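You operate a simulated robot arm through the tools that you are given. There is no shell and no other tool.

You run a simulated robot arm. Do the job below in one go: nothing can be reset, and whatever is moved stays where it is left.

## Task
Spin the purple and the yellow glue tube for 5 seconds.
Fine: one tube in each well, hood shut, dial at 5, press the green button once; wait till the green lamp is out; leave the other tubes.

Only the result counts: the job must be done as asked and must still hold three seconds after the hand-in. Knocking over, shifting, dropping, spilling or breaking anything else fails it.

## Robot
A 6-joint arm with a two-finger parallel gripper, fixed in place. Base frame: the origin is on the floor under the middle of its stand, x ahead of it, y to its left, z up; the work surface is at about z = 0.76. Lengths are in m, angles in rad, forces in N, time in s.
With the tool pointing down near the work surface it reaches from about 0.24 to 0.64 m from the base axis. Its first joint turns from -1.152 to 1.152 rad. Payload 2.7 kg.
The tool frame sits at the grasp point between the pads (the TCP): z along the fingers, y along the line on which they close. The tips reach 0.023 m beyond it. The gripper opens to 0.094 m. The fingers are 0.038 m wide and 0.01 m thick; the gripper's body (0.054 by 0.096 m) begins 0.039 m behind the TCP.
Orientation is that of the tool frame in the base frame, as a unit quaternion [x, y, z, w]. With the fingers straight down and closing along the base's y, the tool's x points along the base's -x, its y along +y and its z along -z.

## Interface
- The arm moves only by the tool nudge_tool. Its argument "motion" is a list that holds one entry, the list of rows, each a list of 7 numbers: the shift along the tool's x, y, z in m, then the turn, a rotation vector about the tool's x, y, z in rad, then the gripper command, from -1 (shut) to 1 (fully open), values between in proportion. In form: [[[dx, dy, dz, ax, ay, az, grip], ...]]. A call has 1 to 20 rows; each row is the pose to reach, as a shift and turn from the pose commanded when the call began, along the tool's axes at that moment. A row lasts 0.2 s, in which the tool goes at most 0.05 m and 0.15 rad; a call with a longer step from one row to the next is refused whole, and so is a gripper value outside its range. A pose out of reach is approached as far as the arm can. The call stops where the force on the tool passes 40 N (or 10 N more than at its start, if that is more) or the arm is blocked; 0.2 s more then pass. Each finger travels about 0.045 m/s and halts on what it meets, pressing with about 41 N; the grip force reading is that of the motor and also rises with nothing between the fingers. The clock runs only during rows and for 0.2 s after the last one: add rows that repeat a pose to give the fingers time. The reply holds the time, the measured pose of the TCP, the force on the tool along the base axes, the opening and the grip force, in the units named above and with some noise, with the torque about the TCP (base axes, N m) and any sound that the robot's microphone picked up, and new pictures: "views" is both (left out), scene, wrist or none.
- Cameras (640 x 400 px; columns grow to the right, rows downward): "scene" is fixed at [0.093, -0.4479, 1.4041]; the picture's right is [0.59, -0.81, 0.00], its down [-0.46, -0.33, -0.82] and it looks along [0.67, 0.49, -0.57] (base axes); focal length 358 px, centre (320, 200). "wrist" rides on the gripper at [0.086, 0.016, -0.074] in the tool frame; the picture's right is [-0.18, 0.98, 0.00], its down [-0.58, -0.11, -0.81] and it looks along [-0.79, -0.15, 0.59] (tool axes); focal length 243 px, centre (320, 200). There is no depth. A picture from a camera that has moved, and an enlarged one, comes with that camera's place and axes in the base frame and with its lens.
- enlarge(camera, box): a new picture of the part [left, top, right, bottom] of that camera's present view, enlarged. No time passes.
- close_job(): hands the job in; it is judged then, once.

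Nothing tells you positions but the pictures and the camera data. Unless the task says otherwise, let go and move clear before handing in.

The tools are called as name(argument=value, ...) on one line, values as JSON. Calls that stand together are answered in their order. nudge_tool: Moves the arm, as the interface text tells. Its arguments: {"type":"object","properties":{"motion":{"type":"array","items":{"type":"array","items":{"type":"array","items":{"type":"number"}}}},"views":{"type":"string","enum":["both","scene","wrist","none"]}},"required":["motion"]} The other tools are called the same way: enlarge (camera, box) takes an enlarged picture of a part of a camera's view; close_job () hands the job in.

At the start:

```text
time: 0.0
position: [0.41, -0.0095, 1.1584]
ee_rot: [0.0, 1.0, 0.0, 0.0]
wrist_force: [-0.1, 0.1, -0.3]
wrist_torque: [0.0, 0.03, -0.02]
finger_gap: 0.0938
grip_force: 0.1
```

scene: 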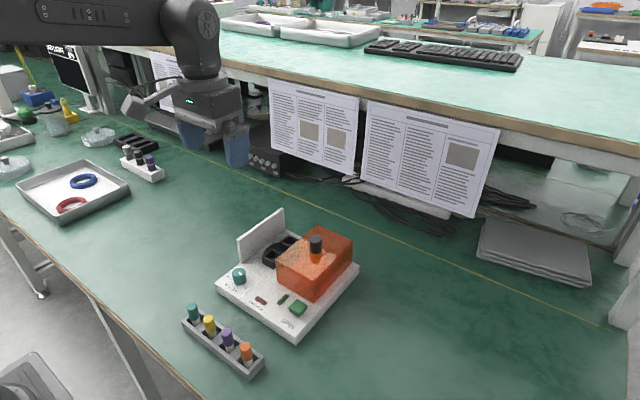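
wrist: 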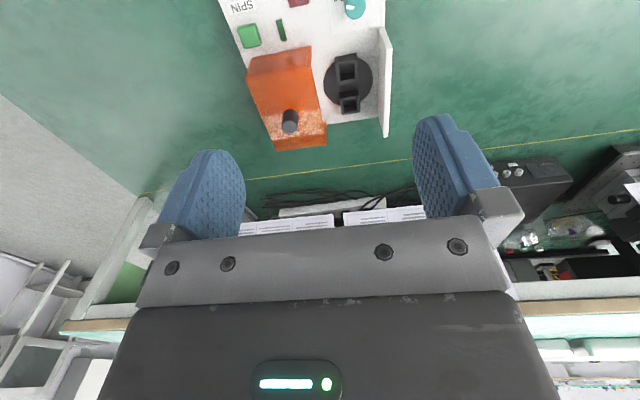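

I see a spin device with an orange sliding hood, a rotor with two wells, a teal dial, a red and a green button, and a rack in front with teal, yellow, purple and orange tubes. First I look closer at the device and the rack.

enlarge(camera="scene", box=[200, 200, 380, 350])

enlarge(camera="scene", box=[170, 290, 280, 390])

enlarge(camera="wrist", box=[200, 0, 420, 160])

enlarge(camera="scene", box=[0, 100, 180, 230])

```text
2.67 times, centred on (290, 275) of scene
camera zoom: at [0.093, -0.4479, 1.4041], right [0.59, -0.81, 0.0], down [-0.46, -0.33, -0.82], along [0.67, 0.49, -0.57], focal length 954 px, centre (400, 0)
```

zoom: 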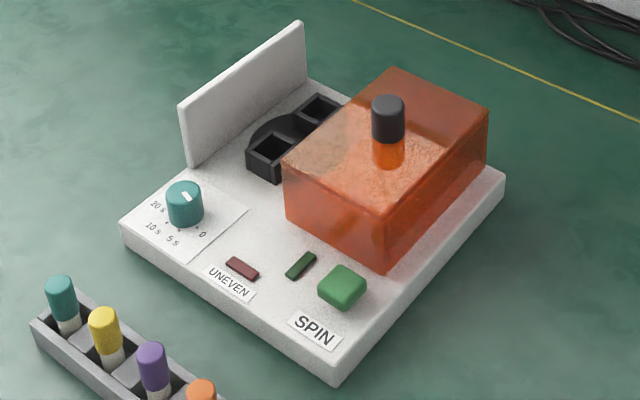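

```text
4.00 times, centred on (225, 340) of scene
camera zoom: at [0.093, -0.4479, 1.4041], right [0.59, -0.81, 0.0], down [-0.46, -0.33, -0.82], along [0.67, 0.49, -0.57], focal length 1432 px, centre (700, -360)
```

zoom: 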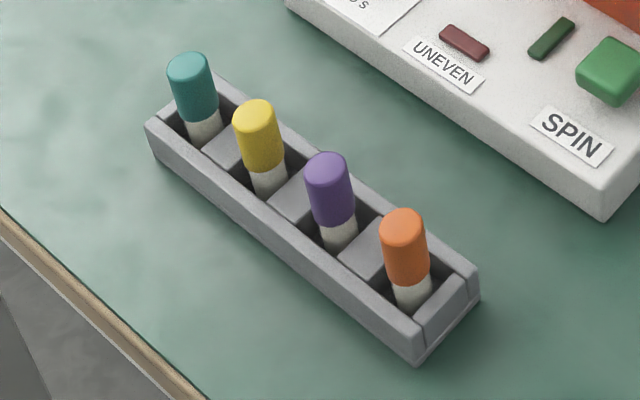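

```text
2.50 times, centred on (310, 80) of wrist
camera zoom: at [0.3238, 0.0079, 1.2333], right [0.18, 0.98, 0.0], down [0.58, -0.11, 0.81], along [0.79, -0.15, -0.59], focal length 606 px, centre (345, 500)
```

zoom: 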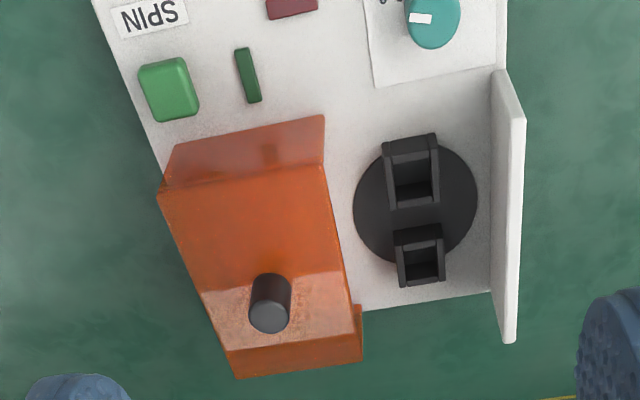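

```text
3.08 times, centred on (90, 165) of scene
camera zoom: at [0.093, -0.4479, 1.4041], right [0.59, -0.81, 0.0], down [-0.46, -0.33, -0.82], along [0.67, 0.49, -0.57], focal length 1101 px, centre (1028, 308)
```

zoom: 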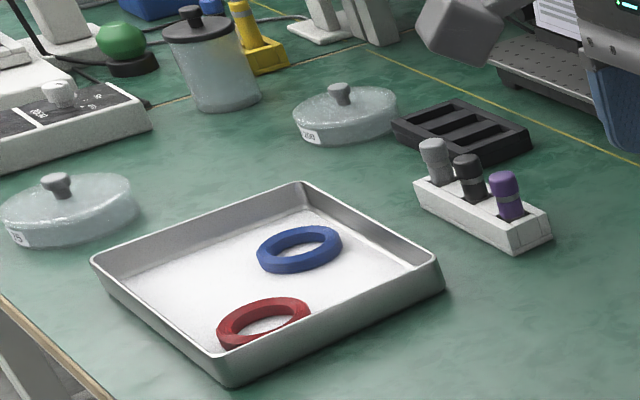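

The device seems square to the base: plate about x 0.41–0.64, y −0.16–0.08. The rack runs along y at x≈0.32. I zoom in on the dial, the wells and the tubes for detail.

enlarge(camera="scene", box=[215, 250, 279, 290])

enlarge(camera="scene", box=[230, 205, 326, 265])

enlarge(camera="scene", box=[265, 220, 361, 280])

enlarge(camera="wrist", box=[310, 0, 406, 60])

enlarge(camera="scene", box=[110, 125, 190, 185])

```text
10.00 times, centred on (247, 270) of scene
camera zoom: at [0.093, -0.4479, 1.4041], right [0.59, -0.81, 0.0], down [-0.46, -0.33, -0.82], along [0.67, 0.49, -0.57], focal length 3579 px, centre (1050, -500)
```

zoom: 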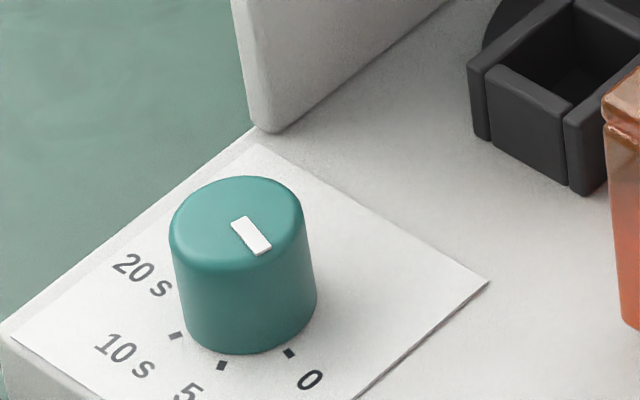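

```text
6.67 times, centred on (278, 235) of scene
camera zoom: at [0.093, -0.4479, 1.4041], right [0.59, -0.81, 0.0], down [-0.46, -0.33, -0.82], along [0.67, 0.49, -0.57], focal length 2386 px, centre (600, -33)
```

zoom: 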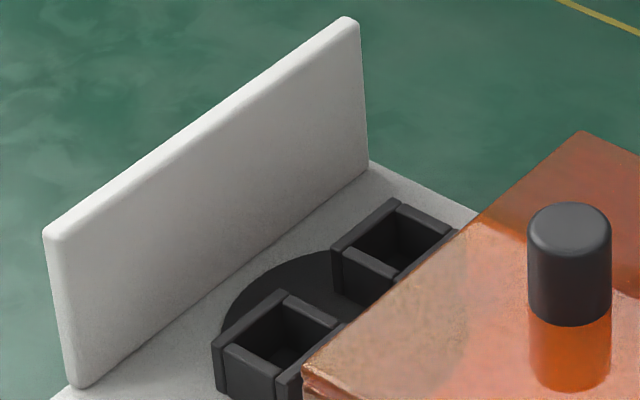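

```text
6.67 times, centred on (313, 250) of scene
camera zoom: at [0.093, -0.4479, 1.4041], right [0.59, -0.81, 0.0], down [-0.46, -0.33, -0.82], along [0.67, 0.49, -0.57], focal length 2386 px, centre (367, -133)
```

zoom: 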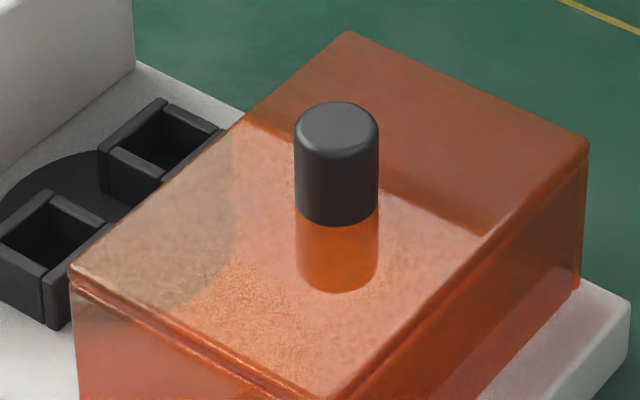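

```text
6.67 times, centred on (358, 30) of wrist
camera zoom: at [0.3238, 0.0079, 1.2333], right [0.18, 0.98, 0.0], down [0.58, -0.11, 0.81], along [0.79, -0.15, -0.59], focal length 1618 px, centre (67, 1333)
```

zoom: 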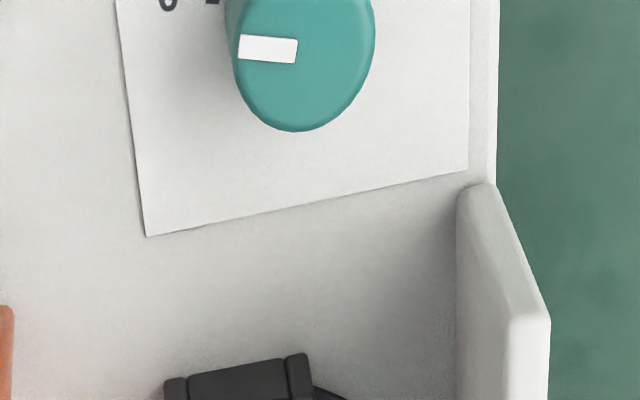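

```text
6.67 times, centred on (150, 155) of scene
camera zoom: at [0.093, -0.4479, 1.4041], right [0.59, -0.81, 0.0], down [-0.46, -0.33, -0.82], along [0.67, 0.49, -0.57], focal length 2386 px, centre (1453, 500)
```

zoom: 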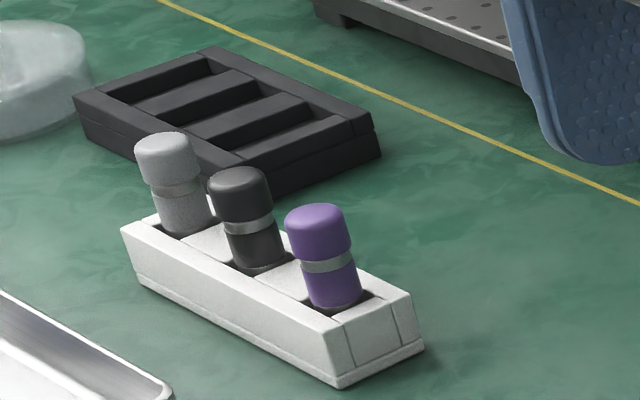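

The front rack holds the glue tubes, with teal at y≈0.03, yellow at −0.02, purple at −0.07 and orange at −0.12, tops at z≈0.83. The dial points at 0, and the hood slides along +y towards the upright panel. I turn the tool so it closes along x, and hover over the rack for a closer look.

nudge_tool(motion=[[[0.00818, -0.00095, 0.01891, 0, 0, 0.1428, 1], [0.01636, -0.0019, 0.03782, 0, 0, 0.2856, 1], [0.02454, -0.00285, 0.05673, 0, 0, 0.4284, 1], [0.03272, -0.0038, 0.07564, 0, 0, 0.5712, 1], [0.0409, -0.00475, 0.09455, 0, 0, 0.714, 1], [0.04908, -0.0057, 0.11346, 0, 0, 0.8568, 1], [0.05726, -0.00665, 0.13237, 0, 0, 0.9996, 1], [0.06544, -0.0076, 0.15128, 0, 0, 1.1424, 1], [0.07362, -0.00855, 0.17019, 0, 0, 1.2852, 1], [0.0818, -0.0095, 0.1891, 0, 0, 1.428, 1], [0.09, -0.0105, 0.208, 0, 0, 1.5708, 1], [0.09, -0.0105, 0.208, 0, 0, 1.5708, 1]]], views="both")

```text
time: 2.6
position: [0.3187, -0.0214, 0.9498]
ee_rot: [0.708, 0.706, 0.0, 0.0]
wrist_force: [0.8, 1.0, -0.2]
wrist_torque: [0.02, -0.01, -0.01]
finger_gap: 0.0942
grip_force: 0.0
camera wrist: at [0.3358, 0.0669, 1.0245], right [0.98, -0.19, 0.0], down [-0.11, -0.58, 0.81], along [-0.15, -0.79, -0.59], focal length 243 px, centre (320, 200)
```

scene: 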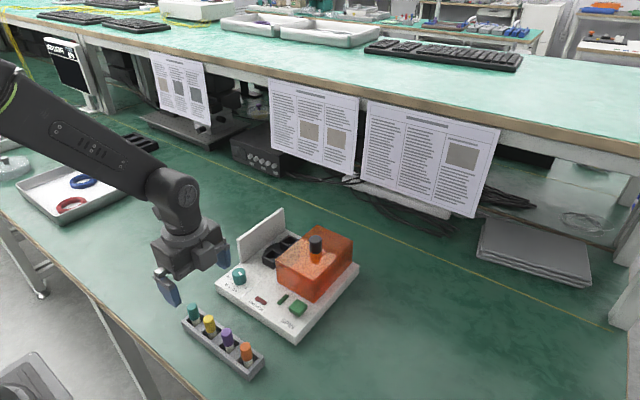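
wrist: 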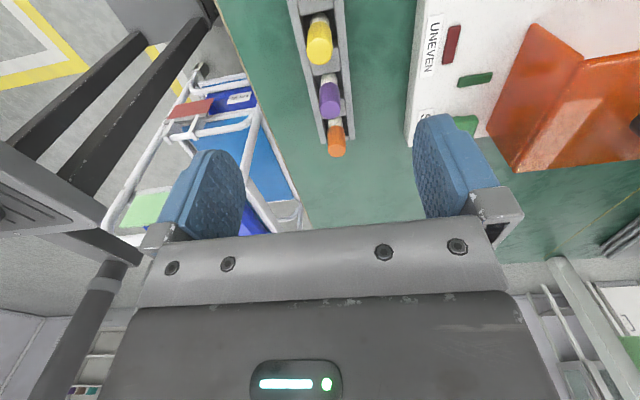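

The tool is now turned, and the wrist camera sees the rack from its +y side. I enlarge to fix the tube positions.

enlarge(camera="wrist", box=[264, 0, 392, 80])

enlarge(camera="wrist", box=[264, 80, 392, 160])

enlarge(camera="scene", box=[170, 295, 270, 385])

```text
5.00 times, centred on (328, 40) of wrist
camera zoom: at [0.3358, 0.0669, 1.0245], right [0.98, -0.19, 0.0], down [-0.11, -0.58, 0.81], along [-0.15, -0.79, -0.59], focal length 1213 px, centre (280, 1000)
```

zoom: 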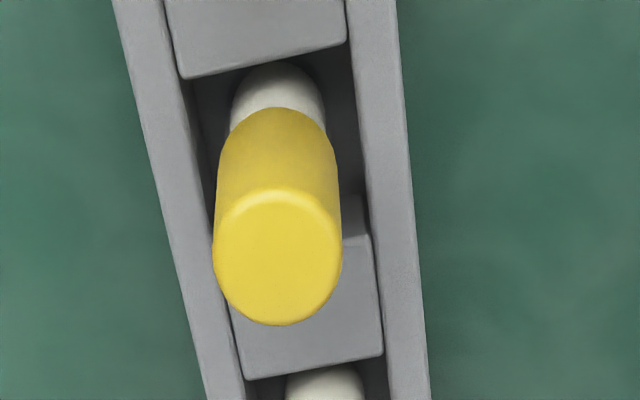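

```text
5.00 times, centred on (328, 120) of wrist
camera zoom: at [0.3358, 0.0669, 1.0245], right [0.98, -0.19, 0.0], down [-0.11, -0.58, 0.81], along [-0.15, -0.79, -0.59], focal length 1213 px, centre (280, 600)
```

zoom: 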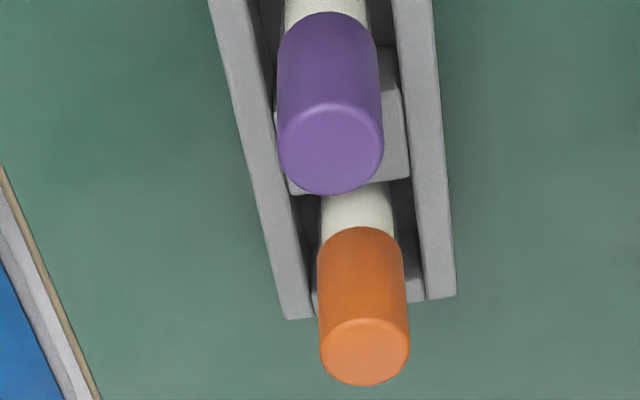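

```text
4.44 times, centred on (220, 340) of scene
camera zoom: at [0.093, -0.4479, 1.4041], right [0.59, -0.81, 0.0], down [-0.46, -0.33, -0.82], along [0.67, 0.49, -0.57], focal length 1591 px, centre (764, -422)
```

zoom: 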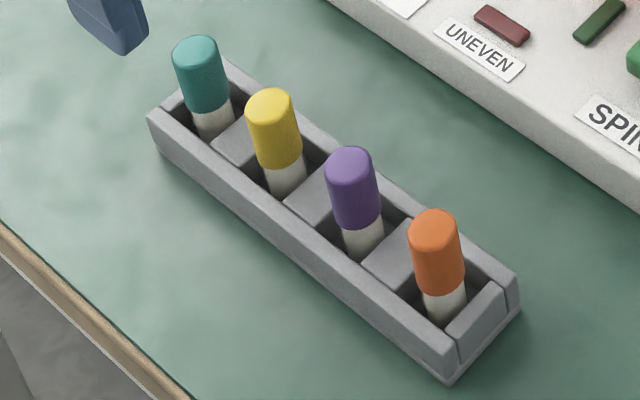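

The wrist and scene views agree: yellow at about (0.321, −0.015), purple at (0.321, −0.065), cap tops at z≈0.825, rack top near 0.78. I go down to just above the yellow cap and check the alignment.

nudge_tool(motion=[[[0.002, 0.0005, 0.03, 0, 0, 0, 0.3], [0.004, 0.001, 0.06, 0, 0, 0, 0.3], [0.005, 0.001, 0.08, 0, 0, 0, 0.3], [0.005, 0.001, 0.09, 0, 0, 0, 0.3], [0.005, 0.001, 0.09, 0, 0, 0, 0.3]]], views="both")

```text
time: 3.8
position: [0.3206, -0.0149, 0.8605]
ee_rot: [0.707, 0.707, 0.0, -0.001]
wrist_force: [0.0, 0.7, 0.7]
wrist_torque: [-0.02, -0.02, 0.01]
finger_gap: 0.061
grip_force: 0.1
camera wrist: at [0.3374, 0.0726, 0.9352], right [0.98, -0.18, 0.0], down [-0.11, -0.58, 0.81], along [-0.15, -0.79, -0.59], focal length 243 px, centre (320, 200)
```

scene: 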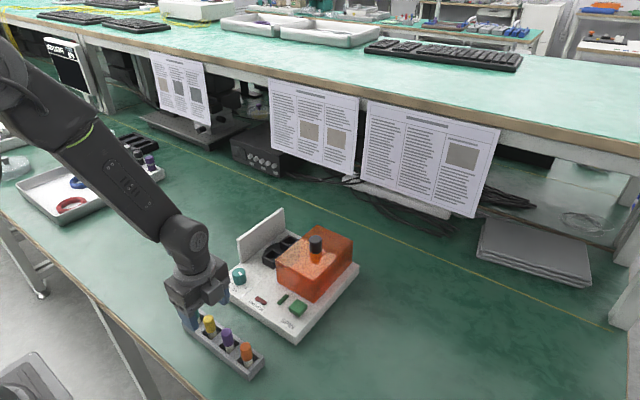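
wrist: 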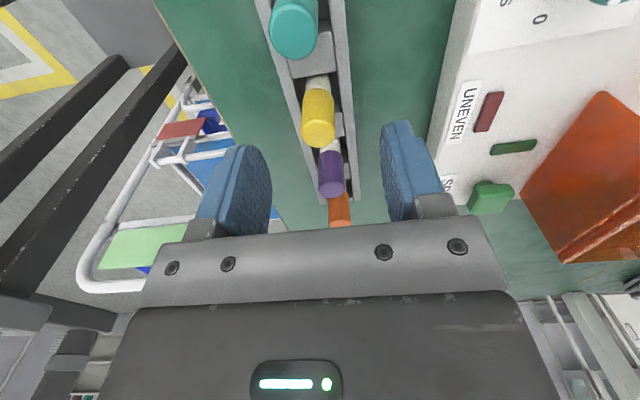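

I'm about 3.5 cm above the yellow cap. I zoom to verify its centre against the tool axis before going down.

enlarge(camera="wrist", box=[256, 70, 384, 150])

enlarge(camera="scene", box=[165, 290, 265, 380])

enlarge(camera="wrist", box=[240, 0, 368, 80])

```text
5.00 times, centred on (320, 110) of wrist
camera zoom: at [0.3374, 0.0726, 0.9352], right [0.98, -0.18, 0.0], down [-0.11, -0.58, 0.81], along [-0.15, -0.79, -0.59], focal length 1213 px, centre (320, 650)
```

zoom: 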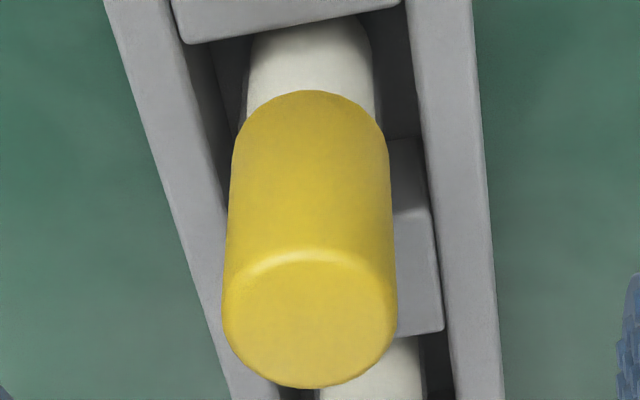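

```text
4.44 times, centred on (215, 335) of scene
camera zoom: at [0.093, -0.4479, 1.4041], right [0.59, -0.81, 0.0], down [-0.46, -0.33, -0.82], along [0.67, 0.49, -0.57], focal length 1591 px, centre (787, -400)
```

zoom: 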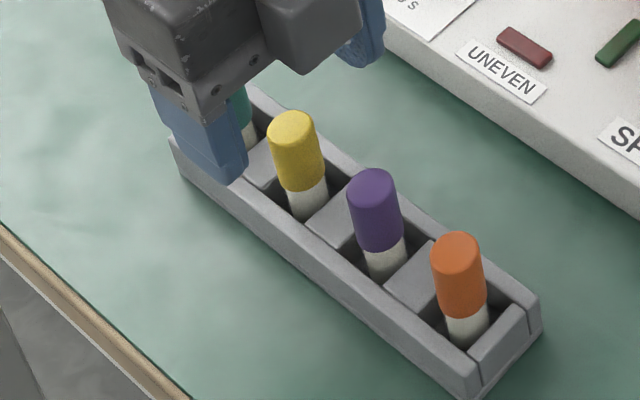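

```text
5.00 times, centred on (304, 40) of wrist
camera zoom: at [0.3374, 0.0726, 0.9352], right [0.98, -0.18, 0.0], down [-0.11, -0.58, 0.81], along [-0.15, -0.79, -0.59], focal length 1213 px, centre (400, 1000)
```

zoom: 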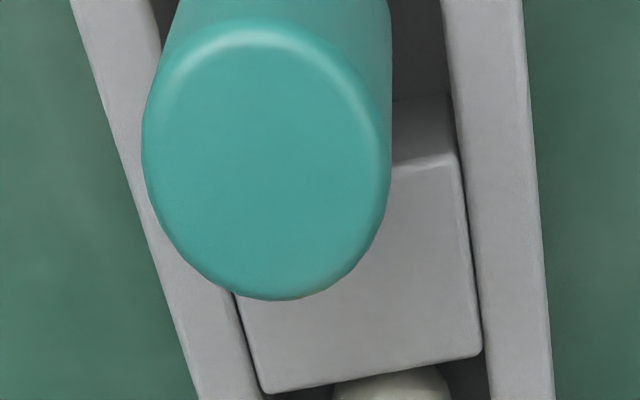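

The yellow cap is centred under the tool within about a millimetre. I go down around it and close.

nudge_tool(motion=[[[0, 0, 0.02, 0, 0, 0, 0.3], [0, 0, 0.035, 0, 0, 0, 0.3], [0, 0, 0.045, 0, 0, 0, 0.3], [0, 0, 0.045, 0, 0, 0, 0.3], [0, 0, 0.045, 0, 0, 0, -0.8], [0, 0, 0.045, 0, 0, 0, -0.8], [0, 0, 0.045, 0, 0, 0, -0.8], [0, 0, 0.045, 0, 0, 0, -0.8], [0, 0, 0.045, 0, 0, 0, -0.8]]], views="both")

```text
time: 5.8
position: [0.3204, -0.0149, 0.8164]
ee_rot: [0.707, 0.707, -0.001, 0.0]
wrist_force: [-0.3, 0.6, -0.2]
wrist_torque: [0.02, 0.03, -0.03]
finger_gap: 0.0186
grip_force: 41.2
camera wrist: at [0.3375, 0.0725, 0.8904], right [0.98, -0.18, 0.0], down [-0.11, -0.58, 0.81], along [-0.15, -0.79, -0.59], focal length 243 px, centre (320, 200)
```

scene: 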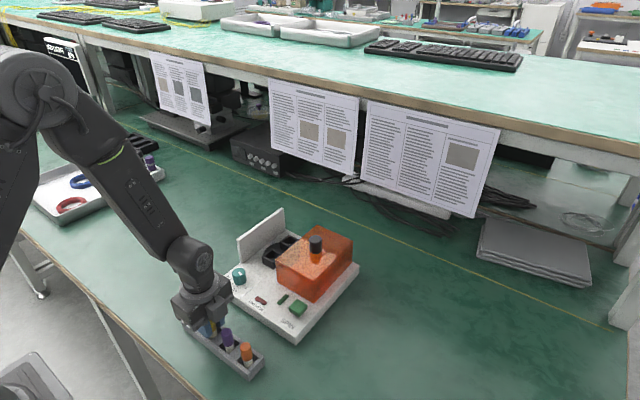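
wrist: 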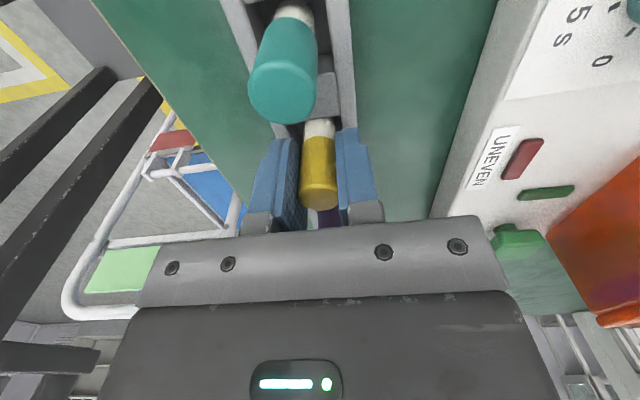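

The yellow cap is held (gap 0.0186, 41 N). I lift it straight up and carry it above the rotor to look at the wells.

nudge_tool(motion=[[[0, 0, -0.015, 0, 0, 0, -0.8], [0, 0, -0.04, 0, 0, 0, -0.8], [0, 0, -0.075, 0, 0, 0, -0.8], [0, 0, -0.115, 0, 0, 0, -0.8], [0.005, 0.03, -0.115, 0, 0, 0, -0.8], [0.01, 0.065, -0.115, 0, 0, 0, -0.8], [0.015, 0.1, -0.115, 0, 0, 0, -0.8], [0.02, 0.135, -0.115, 0, 0, 0, -0.8], [0.025, 0.17, -0.115, 0, 0, 0, -0.8], [0.03, 0.205, -0.115, 0, 0, 0, -0.8], [0.035, 0.23, -0.115, 0, 0, 0, -0.8], [0.035, 0.2445, -0.115, 0, 0, 0, -0.8], [0.035, 0.2445, -0.115, 0, 0, 0, -0.8]]], views="both")

```text
time: 8.6
position: [0.5659, 0.0209, 0.931]
ee_rot: [0.707, 0.707, 0.0, 0.0]
wrist_force: [-0.3, 0.1, -1.1]
wrist_torque: [0.0, -0.04, 0.0]
finger_gap: 0.0184
grip_force: 41.4
camera wrist: at [0.5826, 0.1079, 1.0054], right [0.98, -0.18, 0.0], down [-0.11, -0.58, 0.81], along [-0.15, -0.79, -0.59], focal length 243 px, centre (320, 200)
```

scene: 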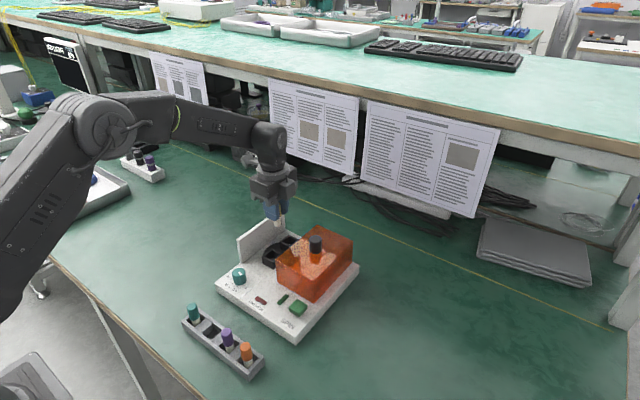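
wrist: 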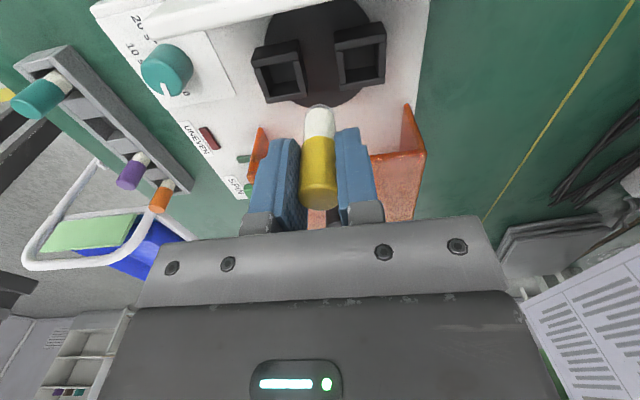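

The wells are visible beside the held tube. I enlarge them to measure their centres.

enlarge(camera="wrist", box=[240, 0, 400, 100])

enlarge(camera="scene", box=[230, 200, 326, 260])

enlarge(camera="wrist", box=[110, 0, 270, 100])

enlarge(camera="wrist", box=[256, 90, 384, 220])

```text
4.00 times, centred on (320, 50) of wrist
camera zoom: at [0.5826, 0.1079, 1.0054], right [0.98, -0.18, 0.0], down [-0.11, -0.58, 0.81], along [-0.15, -0.79, -0.59], focal length 970 px, centre (320, 800)
```

zoom: 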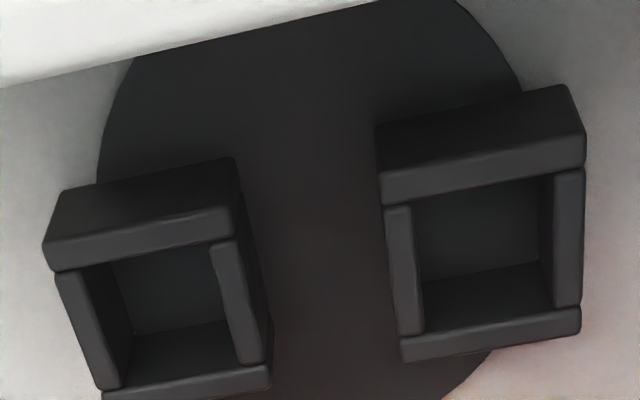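

```text
6.67 times, centred on (278, 230) of scene
camera zoom: at [0.093, -0.4479, 1.4041], right [0.59, -0.81, 0.0], down [-0.46, -0.33, -0.82], along [0.67, 0.49, -0.57], focal length 2386 px, centre (600, 0)
```

zoom: 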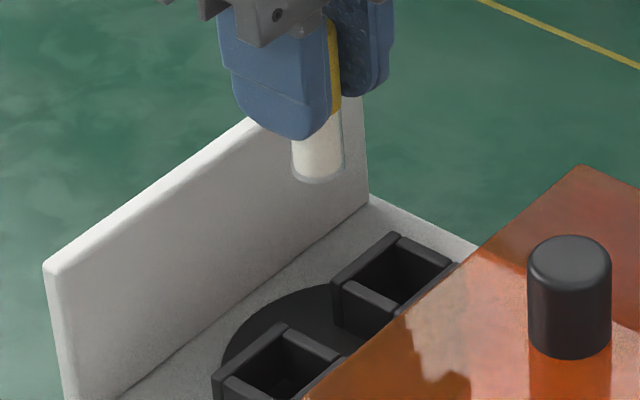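

```text
4.00 times, centred on (190, 50) of wrist
camera zoom: at [0.5826, 0.1079, 1.0054], right [0.98, -0.18, 0.0], down [-0.11, -0.58, 0.81], along [-0.15, -0.79, -0.59], focal length 970 px, centre (840, 800)
```

zoom: 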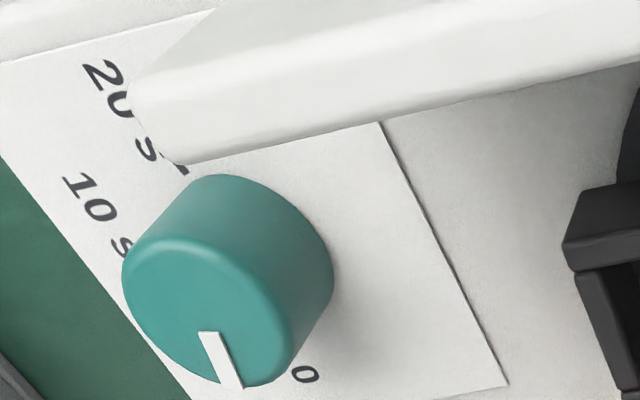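

```text
3.08 times, centred on (320, 155) of wrist
camera zoom: at [0.5826, 0.1079, 1.0054], right [0.98, -0.18, 0.0], down [-0.11, -0.58, 0.81], along [-0.15, -0.79, -0.59], focal length 746 px, centre (320, 338)
```

zoom: 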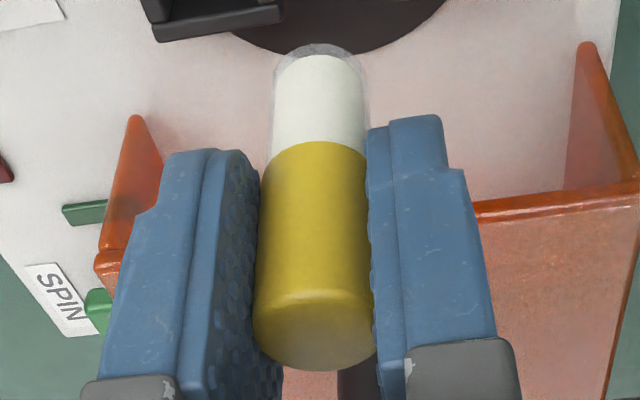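

Wells measured: near well centre ≈ (0.533, 0.015), far well ≈ (0.597, 0.015), rims at z≈0.8125, openings about 26 mm, tube body about 18 mm. I take the yellow tube over the far well and stop a centimetre above the rim.

nudge_tool(motion=[[[-0.003, 0.016, 0, 0, 0, 0, -0.8], [-0.0055, 0.0315, 0, 0, 0, 0, -0.8], [-0.0055, 0.0315, 0.02, 0, 0, 0, -0.8], [-0.0055, 0.0315, 0.04, 0, 0, 0, -0.8], [-0.0055, 0.0315, 0.055, 0, 0, 0, -0.8], [-0.0055, 0.0315, 0.055, 0, 0, 0, -0.8]]], views="both")

enlarge(camera="wrist", box=[224, 40, 416, 160])

enlarge(camera="scene", box=[230, 200, 326, 260])

```text
time: 10.0
position: [0.5973, 0.0142, 0.8751]
ee_rot: [0.707, 0.707, 0.001, 0.0]
wrist_force: [1.1, 0.3, 0.7]
wrist_torque: [0.02, -0.03, -0.02]
finger_gap: 0.0186
grip_force: 41.5
camera wrist: at [0.6139, 0.1014, 0.9496], right [0.98, -0.18, 0.0], down [-0.11, -0.58, 0.81], along [-0.15, -0.79, -0.59], focal length 243 px, centre (320, 200)
```

scene: 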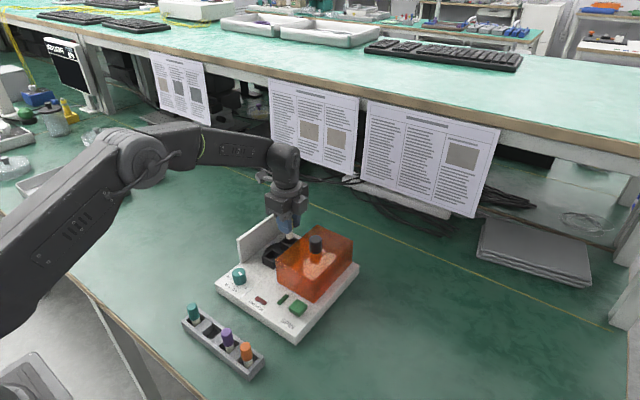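
wrist: 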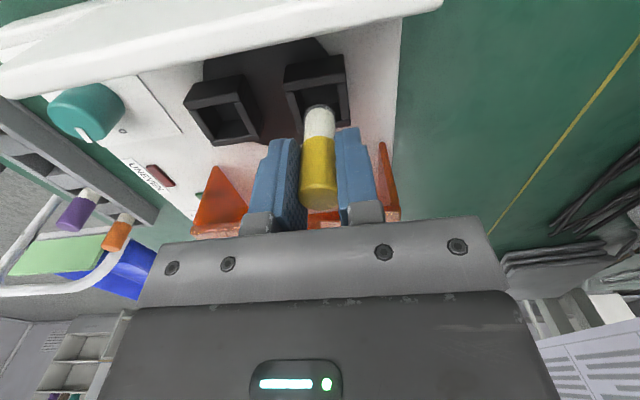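

```text
3.33 times, centred on (320, 100) of wrist
camera zoom: at [0.6139, 0.1014, 0.9496], right [0.98, -0.18, 0.0], down [-0.11, -0.58, 0.81], along [-0.15, -0.79, -0.59], focal length 809 px, centre (320, 533)
```

zoom: 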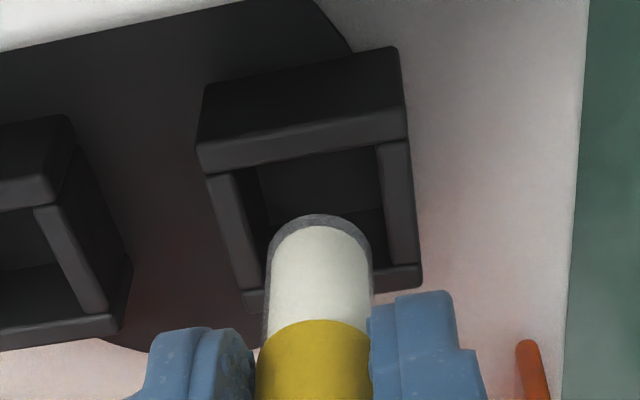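

```text
6.67 times, centred on (278, 230) of scene
camera zoom: at [0.093, -0.4479, 1.4041], right [0.59, -0.81, 0.0], down [-0.46, -0.33, -0.82], along [0.67, 0.49, -0.57], focal length 2386 px, centre (600, 0)
```

zoom: 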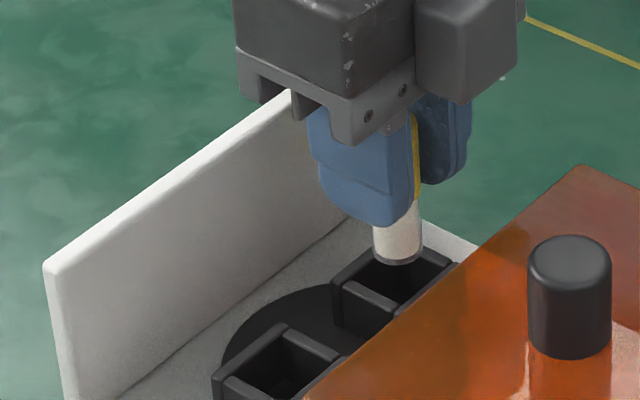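

The tube sits centred over the far well in both views. I lower it to about 2 mm above the estimated well floor (z≈0.791).

nudge_tool(motion=[[[0, 0, 0.008, 0, 0, 0, -0.8], [0, 0, 0.016, 0, 0, 0, -0.8], [0, 0, 0.024, 0, 0, 0, -0.8], [0, 0, 0.03, 0, 0, 0, -0.8], [0, 0, 0.03, 0, 0, 0, -0.8]]], views="both")

enlarge(camera="wrist", box=[224, 40, 416, 160])

enlarge(camera="scene", box=[230, 200, 326, 260])

```text
time: 11.2
position: [0.5952, 0.0163, 0.8459]
ee_rot: [0.707, 0.707, 0.0, 0.0]
wrist_force: [0.3, 0.3, 0.0]
wrist_torque: [0.02, -0.02, 0.0]
finger_gap: 0.0187
grip_force: 41.0
camera wrist: at [0.6134, 0.1021, 0.92], right [0.98, -0.18, 0.0], down [-0.11, -0.58, 0.81], along [-0.15, -0.79, -0.59], focal length 243 px, centre (320, 200)
```

scene: 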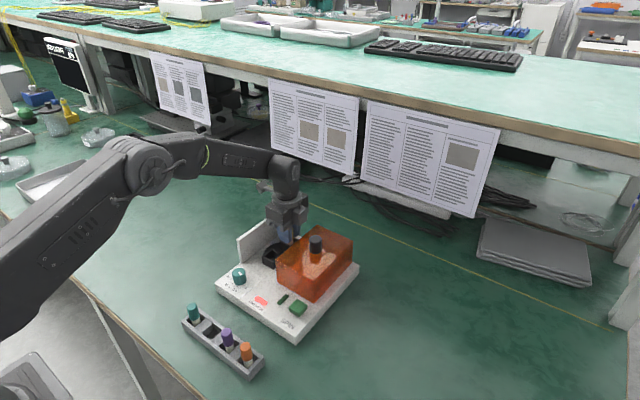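
wrist: 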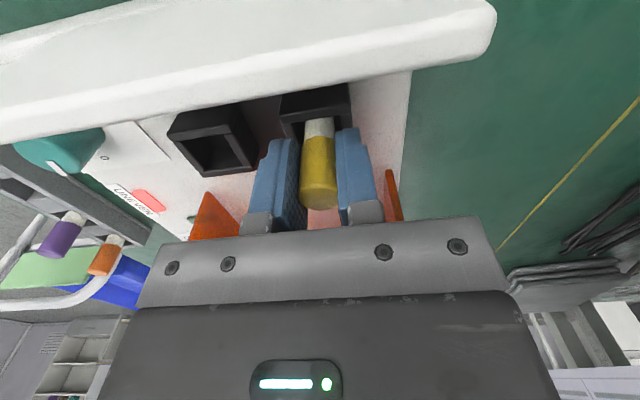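

```text
3.33 times, centred on (320, 100) of wrist
camera zoom: at [0.6134, 0.1021, 0.92], right [0.98, -0.18, 0.0], down [-0.11, -0.58, 0.81], along [-0.15, -0.79, -0.59], focal length 809 px, centre (320, 533)
```

zoom: 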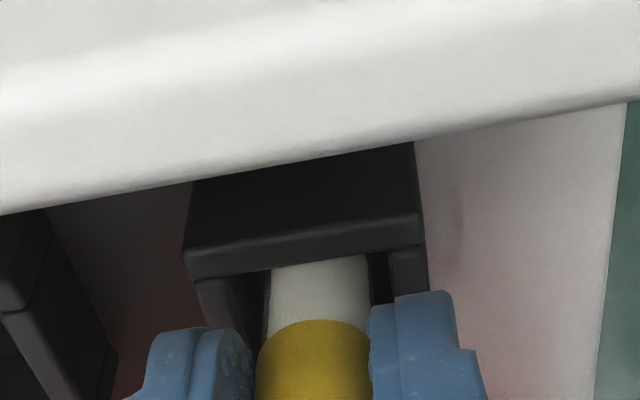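

```text
6.67 times, centred on (278, 230) of scene
camera zoom: at [0.093, -0.4479, 1.4041], right [0.59, -0.81, 0.0], down [-0.46, -0.33, -0.82], along [0.67, 0.49, -0.57], focal length 2386 px, centre (600, 0)
```

zoom: 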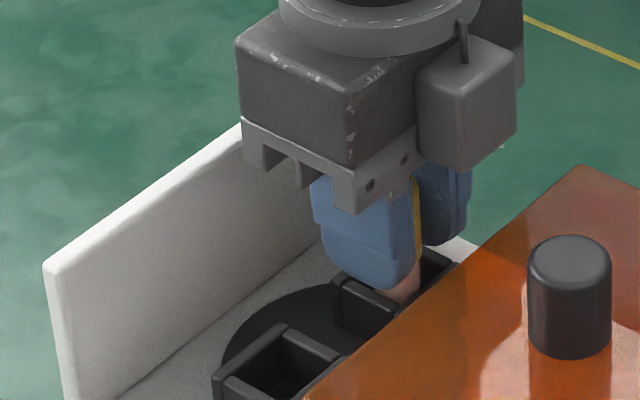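

The tube is in the well without touching and the UNEVEN lamp lit, as one well is loaded. I ease down the last millimetres.

nudge_tool(motion=[[[0, 0, 0.0015, 0, 0, 0, -0.8], [0, 0, 0.003, 0, 0, 0, -0.8], [0, 0, 0.003, 0, 0, 0, -0.8]]], views="none")

```text
time: 12.0
position: [0.5974, 0.0148, 0.8422]
ee_rot: [0.707, 0.707, 0.0, -0.002]
wrist_force: [0.6, 0.3, -0.2]
wrist_torque: [0.01, 0.0, 0.03]
finger_gap: 0.0185
grip_force: 41.6
```

nudge_tool(motion=[[[0, 0, 0.001, 0, 0, 0, -0.8], [0, 0, 0.001, 0, 0, 0, -0.8]]], views="none")

```text
time: 12.6
position: [0.5959, 0.0154, 0.8429]
ee_rot: [0.707, 0.707, 0.0, 0.0]
wrist_force: [1.1, 0.5, 1.0]
wrist_torque: [-0.03, 0.02, 0.02]
finger_gap: 0.0184
grip_force: 40.7
```

No clear contact yet, so I go down another millimetre and look.

nudge_tool(motion=[[[0, 0, 0.001, 0, 0, 0, -0.8], [0, 0, 0.001, 0, 0, 0, -0.8]]], views="none")

enlarge(camera="scene", box=[254, 210, 318, 250])

enlarge(camera="wrist", box=[256, 80, 384, 220])

```text
time: 13.2
position: [0.5969, 0.0148, 0.8416]
ee_rot: [0.708, 0.706, 0.0, 0.0]
wrist_force: [0.4, 0.3, -0.1]
wrist_torque: [-0.03, 0.02, 0.0]
finger_gap: 0.0187
grip_force: 41.3
```

```text
10.00 times, centred on (286, 230) of scene
camera zoom: at [0.093, -0.4479, 1.4041], right [0.59, -0.81, 0.0], down [-0.46, -0.33, -0.82], along [0.67, 0.49, -0.57], focal length 3579 px, centre (660, -100)
```

zoom: 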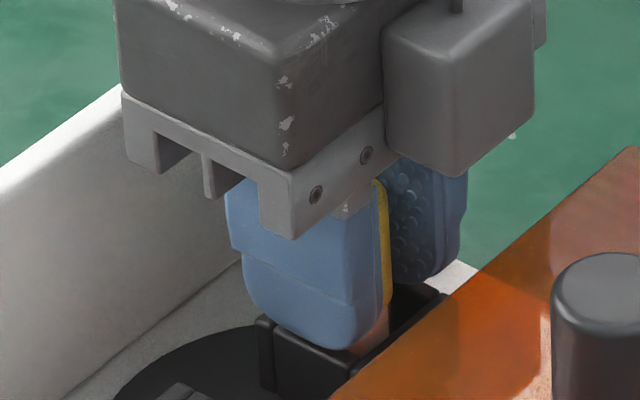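

```text
2.86 times, centred on (320, 150) of wrist
camera zoom: at [0.6131, 0.1022, 0.9152], right [0.98, -0.18, 0.0], down [-0.11, -0.58, 0.81], along [-0.15, -0.79, -0.59], focal length 693 px, centre (320, 343)
```

zoom: 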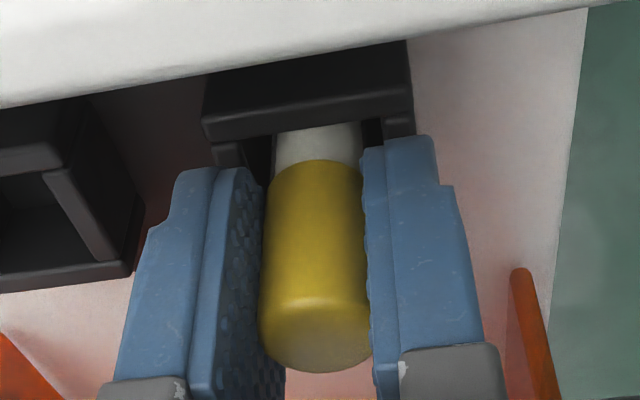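

nudge_tool(motion=[[[0, 0, 0.001, 0, 0, 0, -0.8], [0, 0, 0.002, 0, 0, 0, -0.8], [0, 0, 0.002, 0, 0, 0, -0.8]]], views="none")

```text
time: 14.0
position: [0.5972, 0.0148, 0.8391]
ee_rot: [0.707, 0.707, 0.0, 0.0]
wrist_force: [-1.3, -0.4, 6.4]
wrist_torque: [0.02, 0.1, 0.01]
finger_gap: 0.0188
grip_force: 40.7
```

The tube bottom touches the floor (6 N). I open the fingers slightly and rise straight up.

nudge_tool(motion=[[[0, 0, -0.0005, 0, 0, 0, -0.6], [0, 0, -0.0005, 0, 0, 0, -0.4], [0, 0, -0.0005, 0, 0, 0, -0.25], [0, 0, -0.0005, 0, 0, 0, -0.25], [0, 0, -0.01, 0, 0, 0, -0.25], [0, 0, -0.03, 0, 0, 0, -0.25], [0, 0, -0.06, 0, 0, 0, -0.25], [0, 0, -0.09, 0, 0, 0, -0.25], [0, 0, -0.09, 0, 0, 0, -0.25]]], views="both")

enlarge(camera="wrist", box=[224, 0, 416, 120])

enlarge(camera="scene", box=[230, 200, 326, 260])

```text
time: 16.0
position: [0.5955, 0.0154, 0.9282]
ee_rot: [0.707, 0.708, 0.0, 0.0]
wrist_force: [-0.7, 0.5, -0.1]
wrist_torque: [0.02, -0.04, -0.01]
finger_gap: 0.0354
grip_force: 0.1
camera wrist: at [0.6125, 0.1026, 1.0031], right [0.98, -0.18, 0.0], down [-0.11, -0.58, 0.81], along [-0.15, -0.79, -0.59], focal length 243 px, centre (320, 200)
```

scene: 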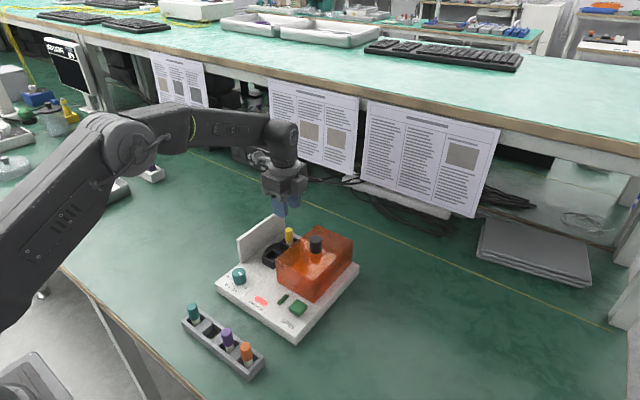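
wrist: 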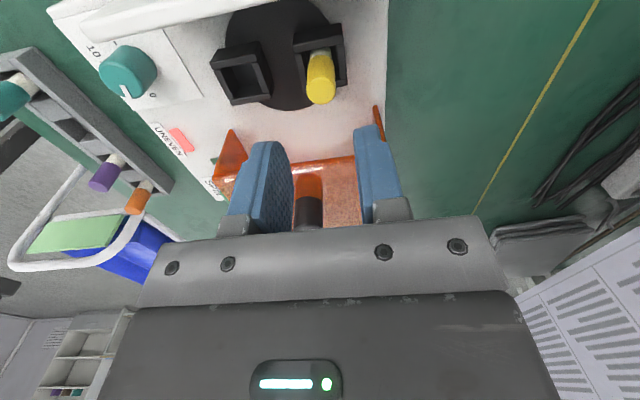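

```text
3.33 times, centred on (320, 60) of wrist
camera zoom: at [0.6125, 0.1026, 1.0031], right [0.98, -0.18, 0.0], down [-0.11, -0.58, 0.81], along [-0.15, -0.79, -0.59], focal length 809 px, centre (320, 667)
```

zoom: 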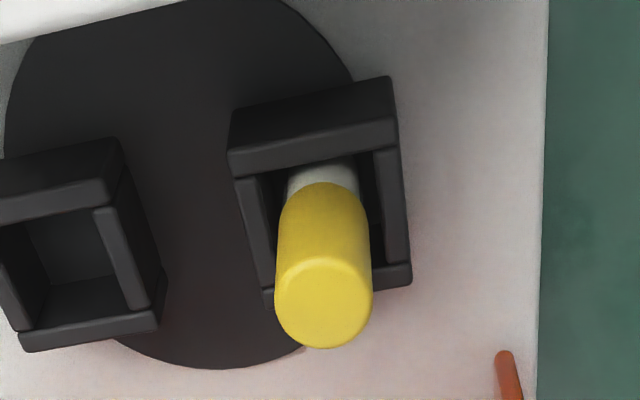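

```text
6.67 times, centred on (278, 230) of scene
camera zoom: at [0.093, -0.4479, 1.4041], right [0.59, -0.81, 0.0], down [-0.46, -0.33, -0.82], along [0.67, 0.49, -0.57], focal length 2386 px, centre (600, 0)
```

zoom: 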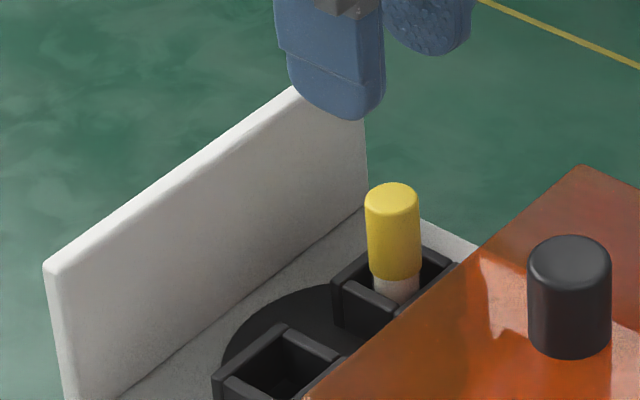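

Yellow stands upright in the far well. Next I return to the rack, over the purple tube.

nudge_tool(motion=[[[0, -0.03, 0, 0, 0, 0, 0], [-0.008, -0.07, 0, 0, 0, 0, 0.3], [-0.02, -0.11, 0, 0, 0, 0, 0.3], [-0.032, -0.15, 0, 0, 0, 0, 0.3], [-0.045, -0.19, 0, 0, 0, 0, 0.3], [-0.058, -0.225, 0, 0, 0, 0, 0.3], [-0.07, -0.255, 0, 0, 0, 0, 0.3], [-0.0798, -0.276, 0, 0, 0, 0, 0.3], [-0.0798, -0.276, 0.03, 0, 0, 0, 0.3], [-0.0798, -0.276, 0.055, 0, 0, 0, 0.3], [-0.0798, -0.276, 0.066, 0, 0, 0, 0.3], [-0.0798, -0.276, 0.066, 0, 0, 0, 0.3]]], views="both")

enlarge(camera="wrist", box=[256, 70, 384, 150])

enlarge(camera="scene", box=[180, 300, 280, 390])

```text
time: 18.6
position: [0.3211, -0.0645, 0.8619]
ee_rot: [0.707, 0.707, 0.0, 0.0]
wrist_force: [0.2, 0.5, -0.1]
wrist_torque: [-0.04, 0.0, 0.05]
finger_gap: 0.061
grip_force: 0.1
camera wrist: at [0.3375, 0.0226, 0.9369], right [0.98, -0.18, 0.0], down [-0.11, -0.58, 0.81], along [-0.15, -0.79, -0.59], focal length 243 px, centre (320, 200)
```

scene: 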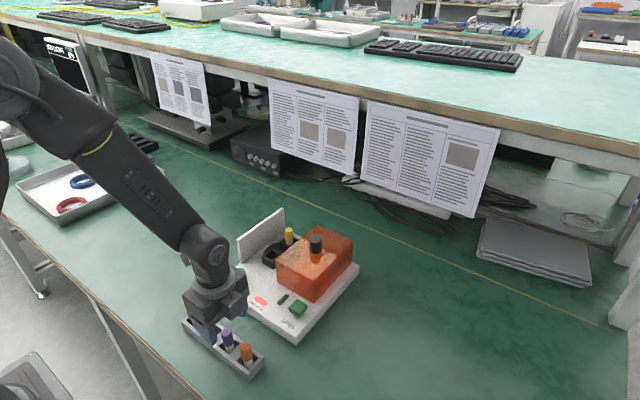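
wrist: 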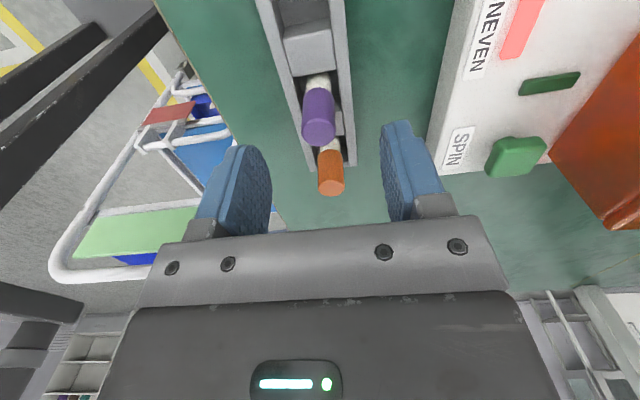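

```text
5.00 times, centred on (320, 110) of wrist
camera zoom: at [0.3375, 0.0226, 0.9369], right [0.98, -0.18, 0.0], down [-0.11, -0.58, 0.81], along [-0.15, -0.79, -0.59], focal length 1213 px, centre (320, 650)
```

zoom: 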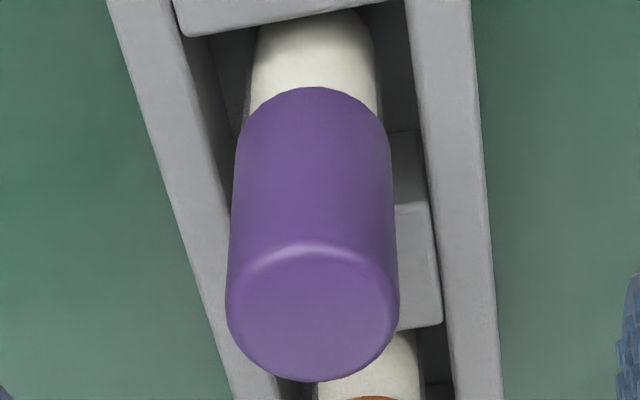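

```text
4.44 times, centred on (230, 345) of scene
camera zoom: at [0.093, -0.4479, 1.4041], right [0.59, -0.81, 0.0], down [-0.46, -0.33, -0.82], along [0.67, 0.49, -0.57], focal length 1591 px, centre (720, -444)
```

zoom: 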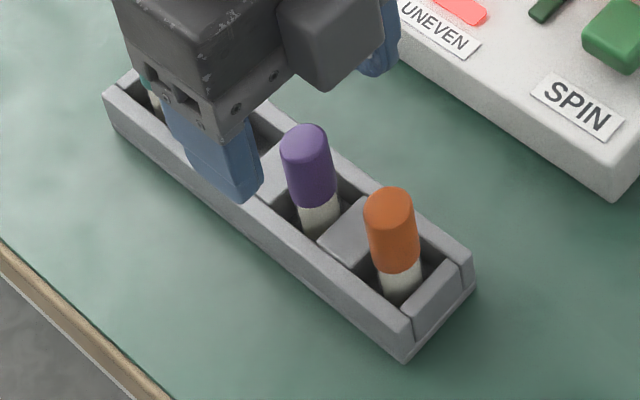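

The purple cap sits in the same place in view as the yellow one did, so I use the same descent and grip.

nudge_tool(motion=[[[0, 0, 0.02, 0, 0, 0, 0.3], [0, 0, 0.036, 0, 0, 0, 0.3], [0, 0, 0.047, 0, 0, 0, 0.3], [0, 0, 0.047, 0, 0, 0, 0.3], [0, 0, 0.047, 0, 0, 0, -0.8], [0, 0, 0.047, 0, 0, 0, -0.8], [0, 0, 0.047, 0, 0, 0, -0.8], [0, 0, 0.047, 0, 0, 0, -0.8], [0, 0, 0.047, 0, 0, 0, -0.8]]], views="wrist")

```text
time: 20.6
position: [0.3207, -0.0643, 0.8163]
ee_rot: [0.707, 0.707, 0.001, 0.0]
wrist_force: [0.9, -0.8, 0.2]
wrist_torque: [0.01, -0.01, -0.01]
finger_gap: 0.0187
grip_force: 40.9
camera wrist: at [0.3374, 0.022, 0.8903], right [0.98, -0.18, 0.0], down [-0.11, -0.58, 0.81], along [-0.15, -0.79, -0.59], focal length 243 px, centre (320, 200)
```

wrist: 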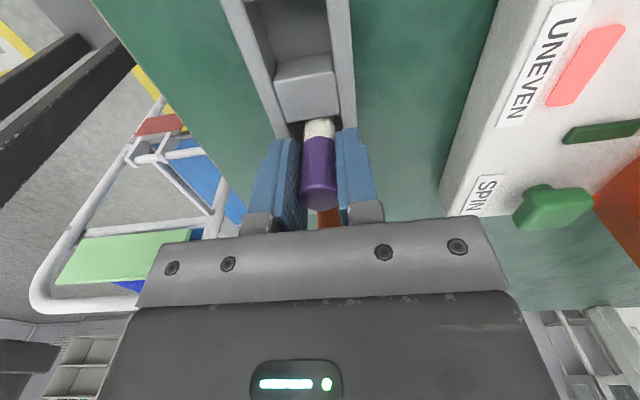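

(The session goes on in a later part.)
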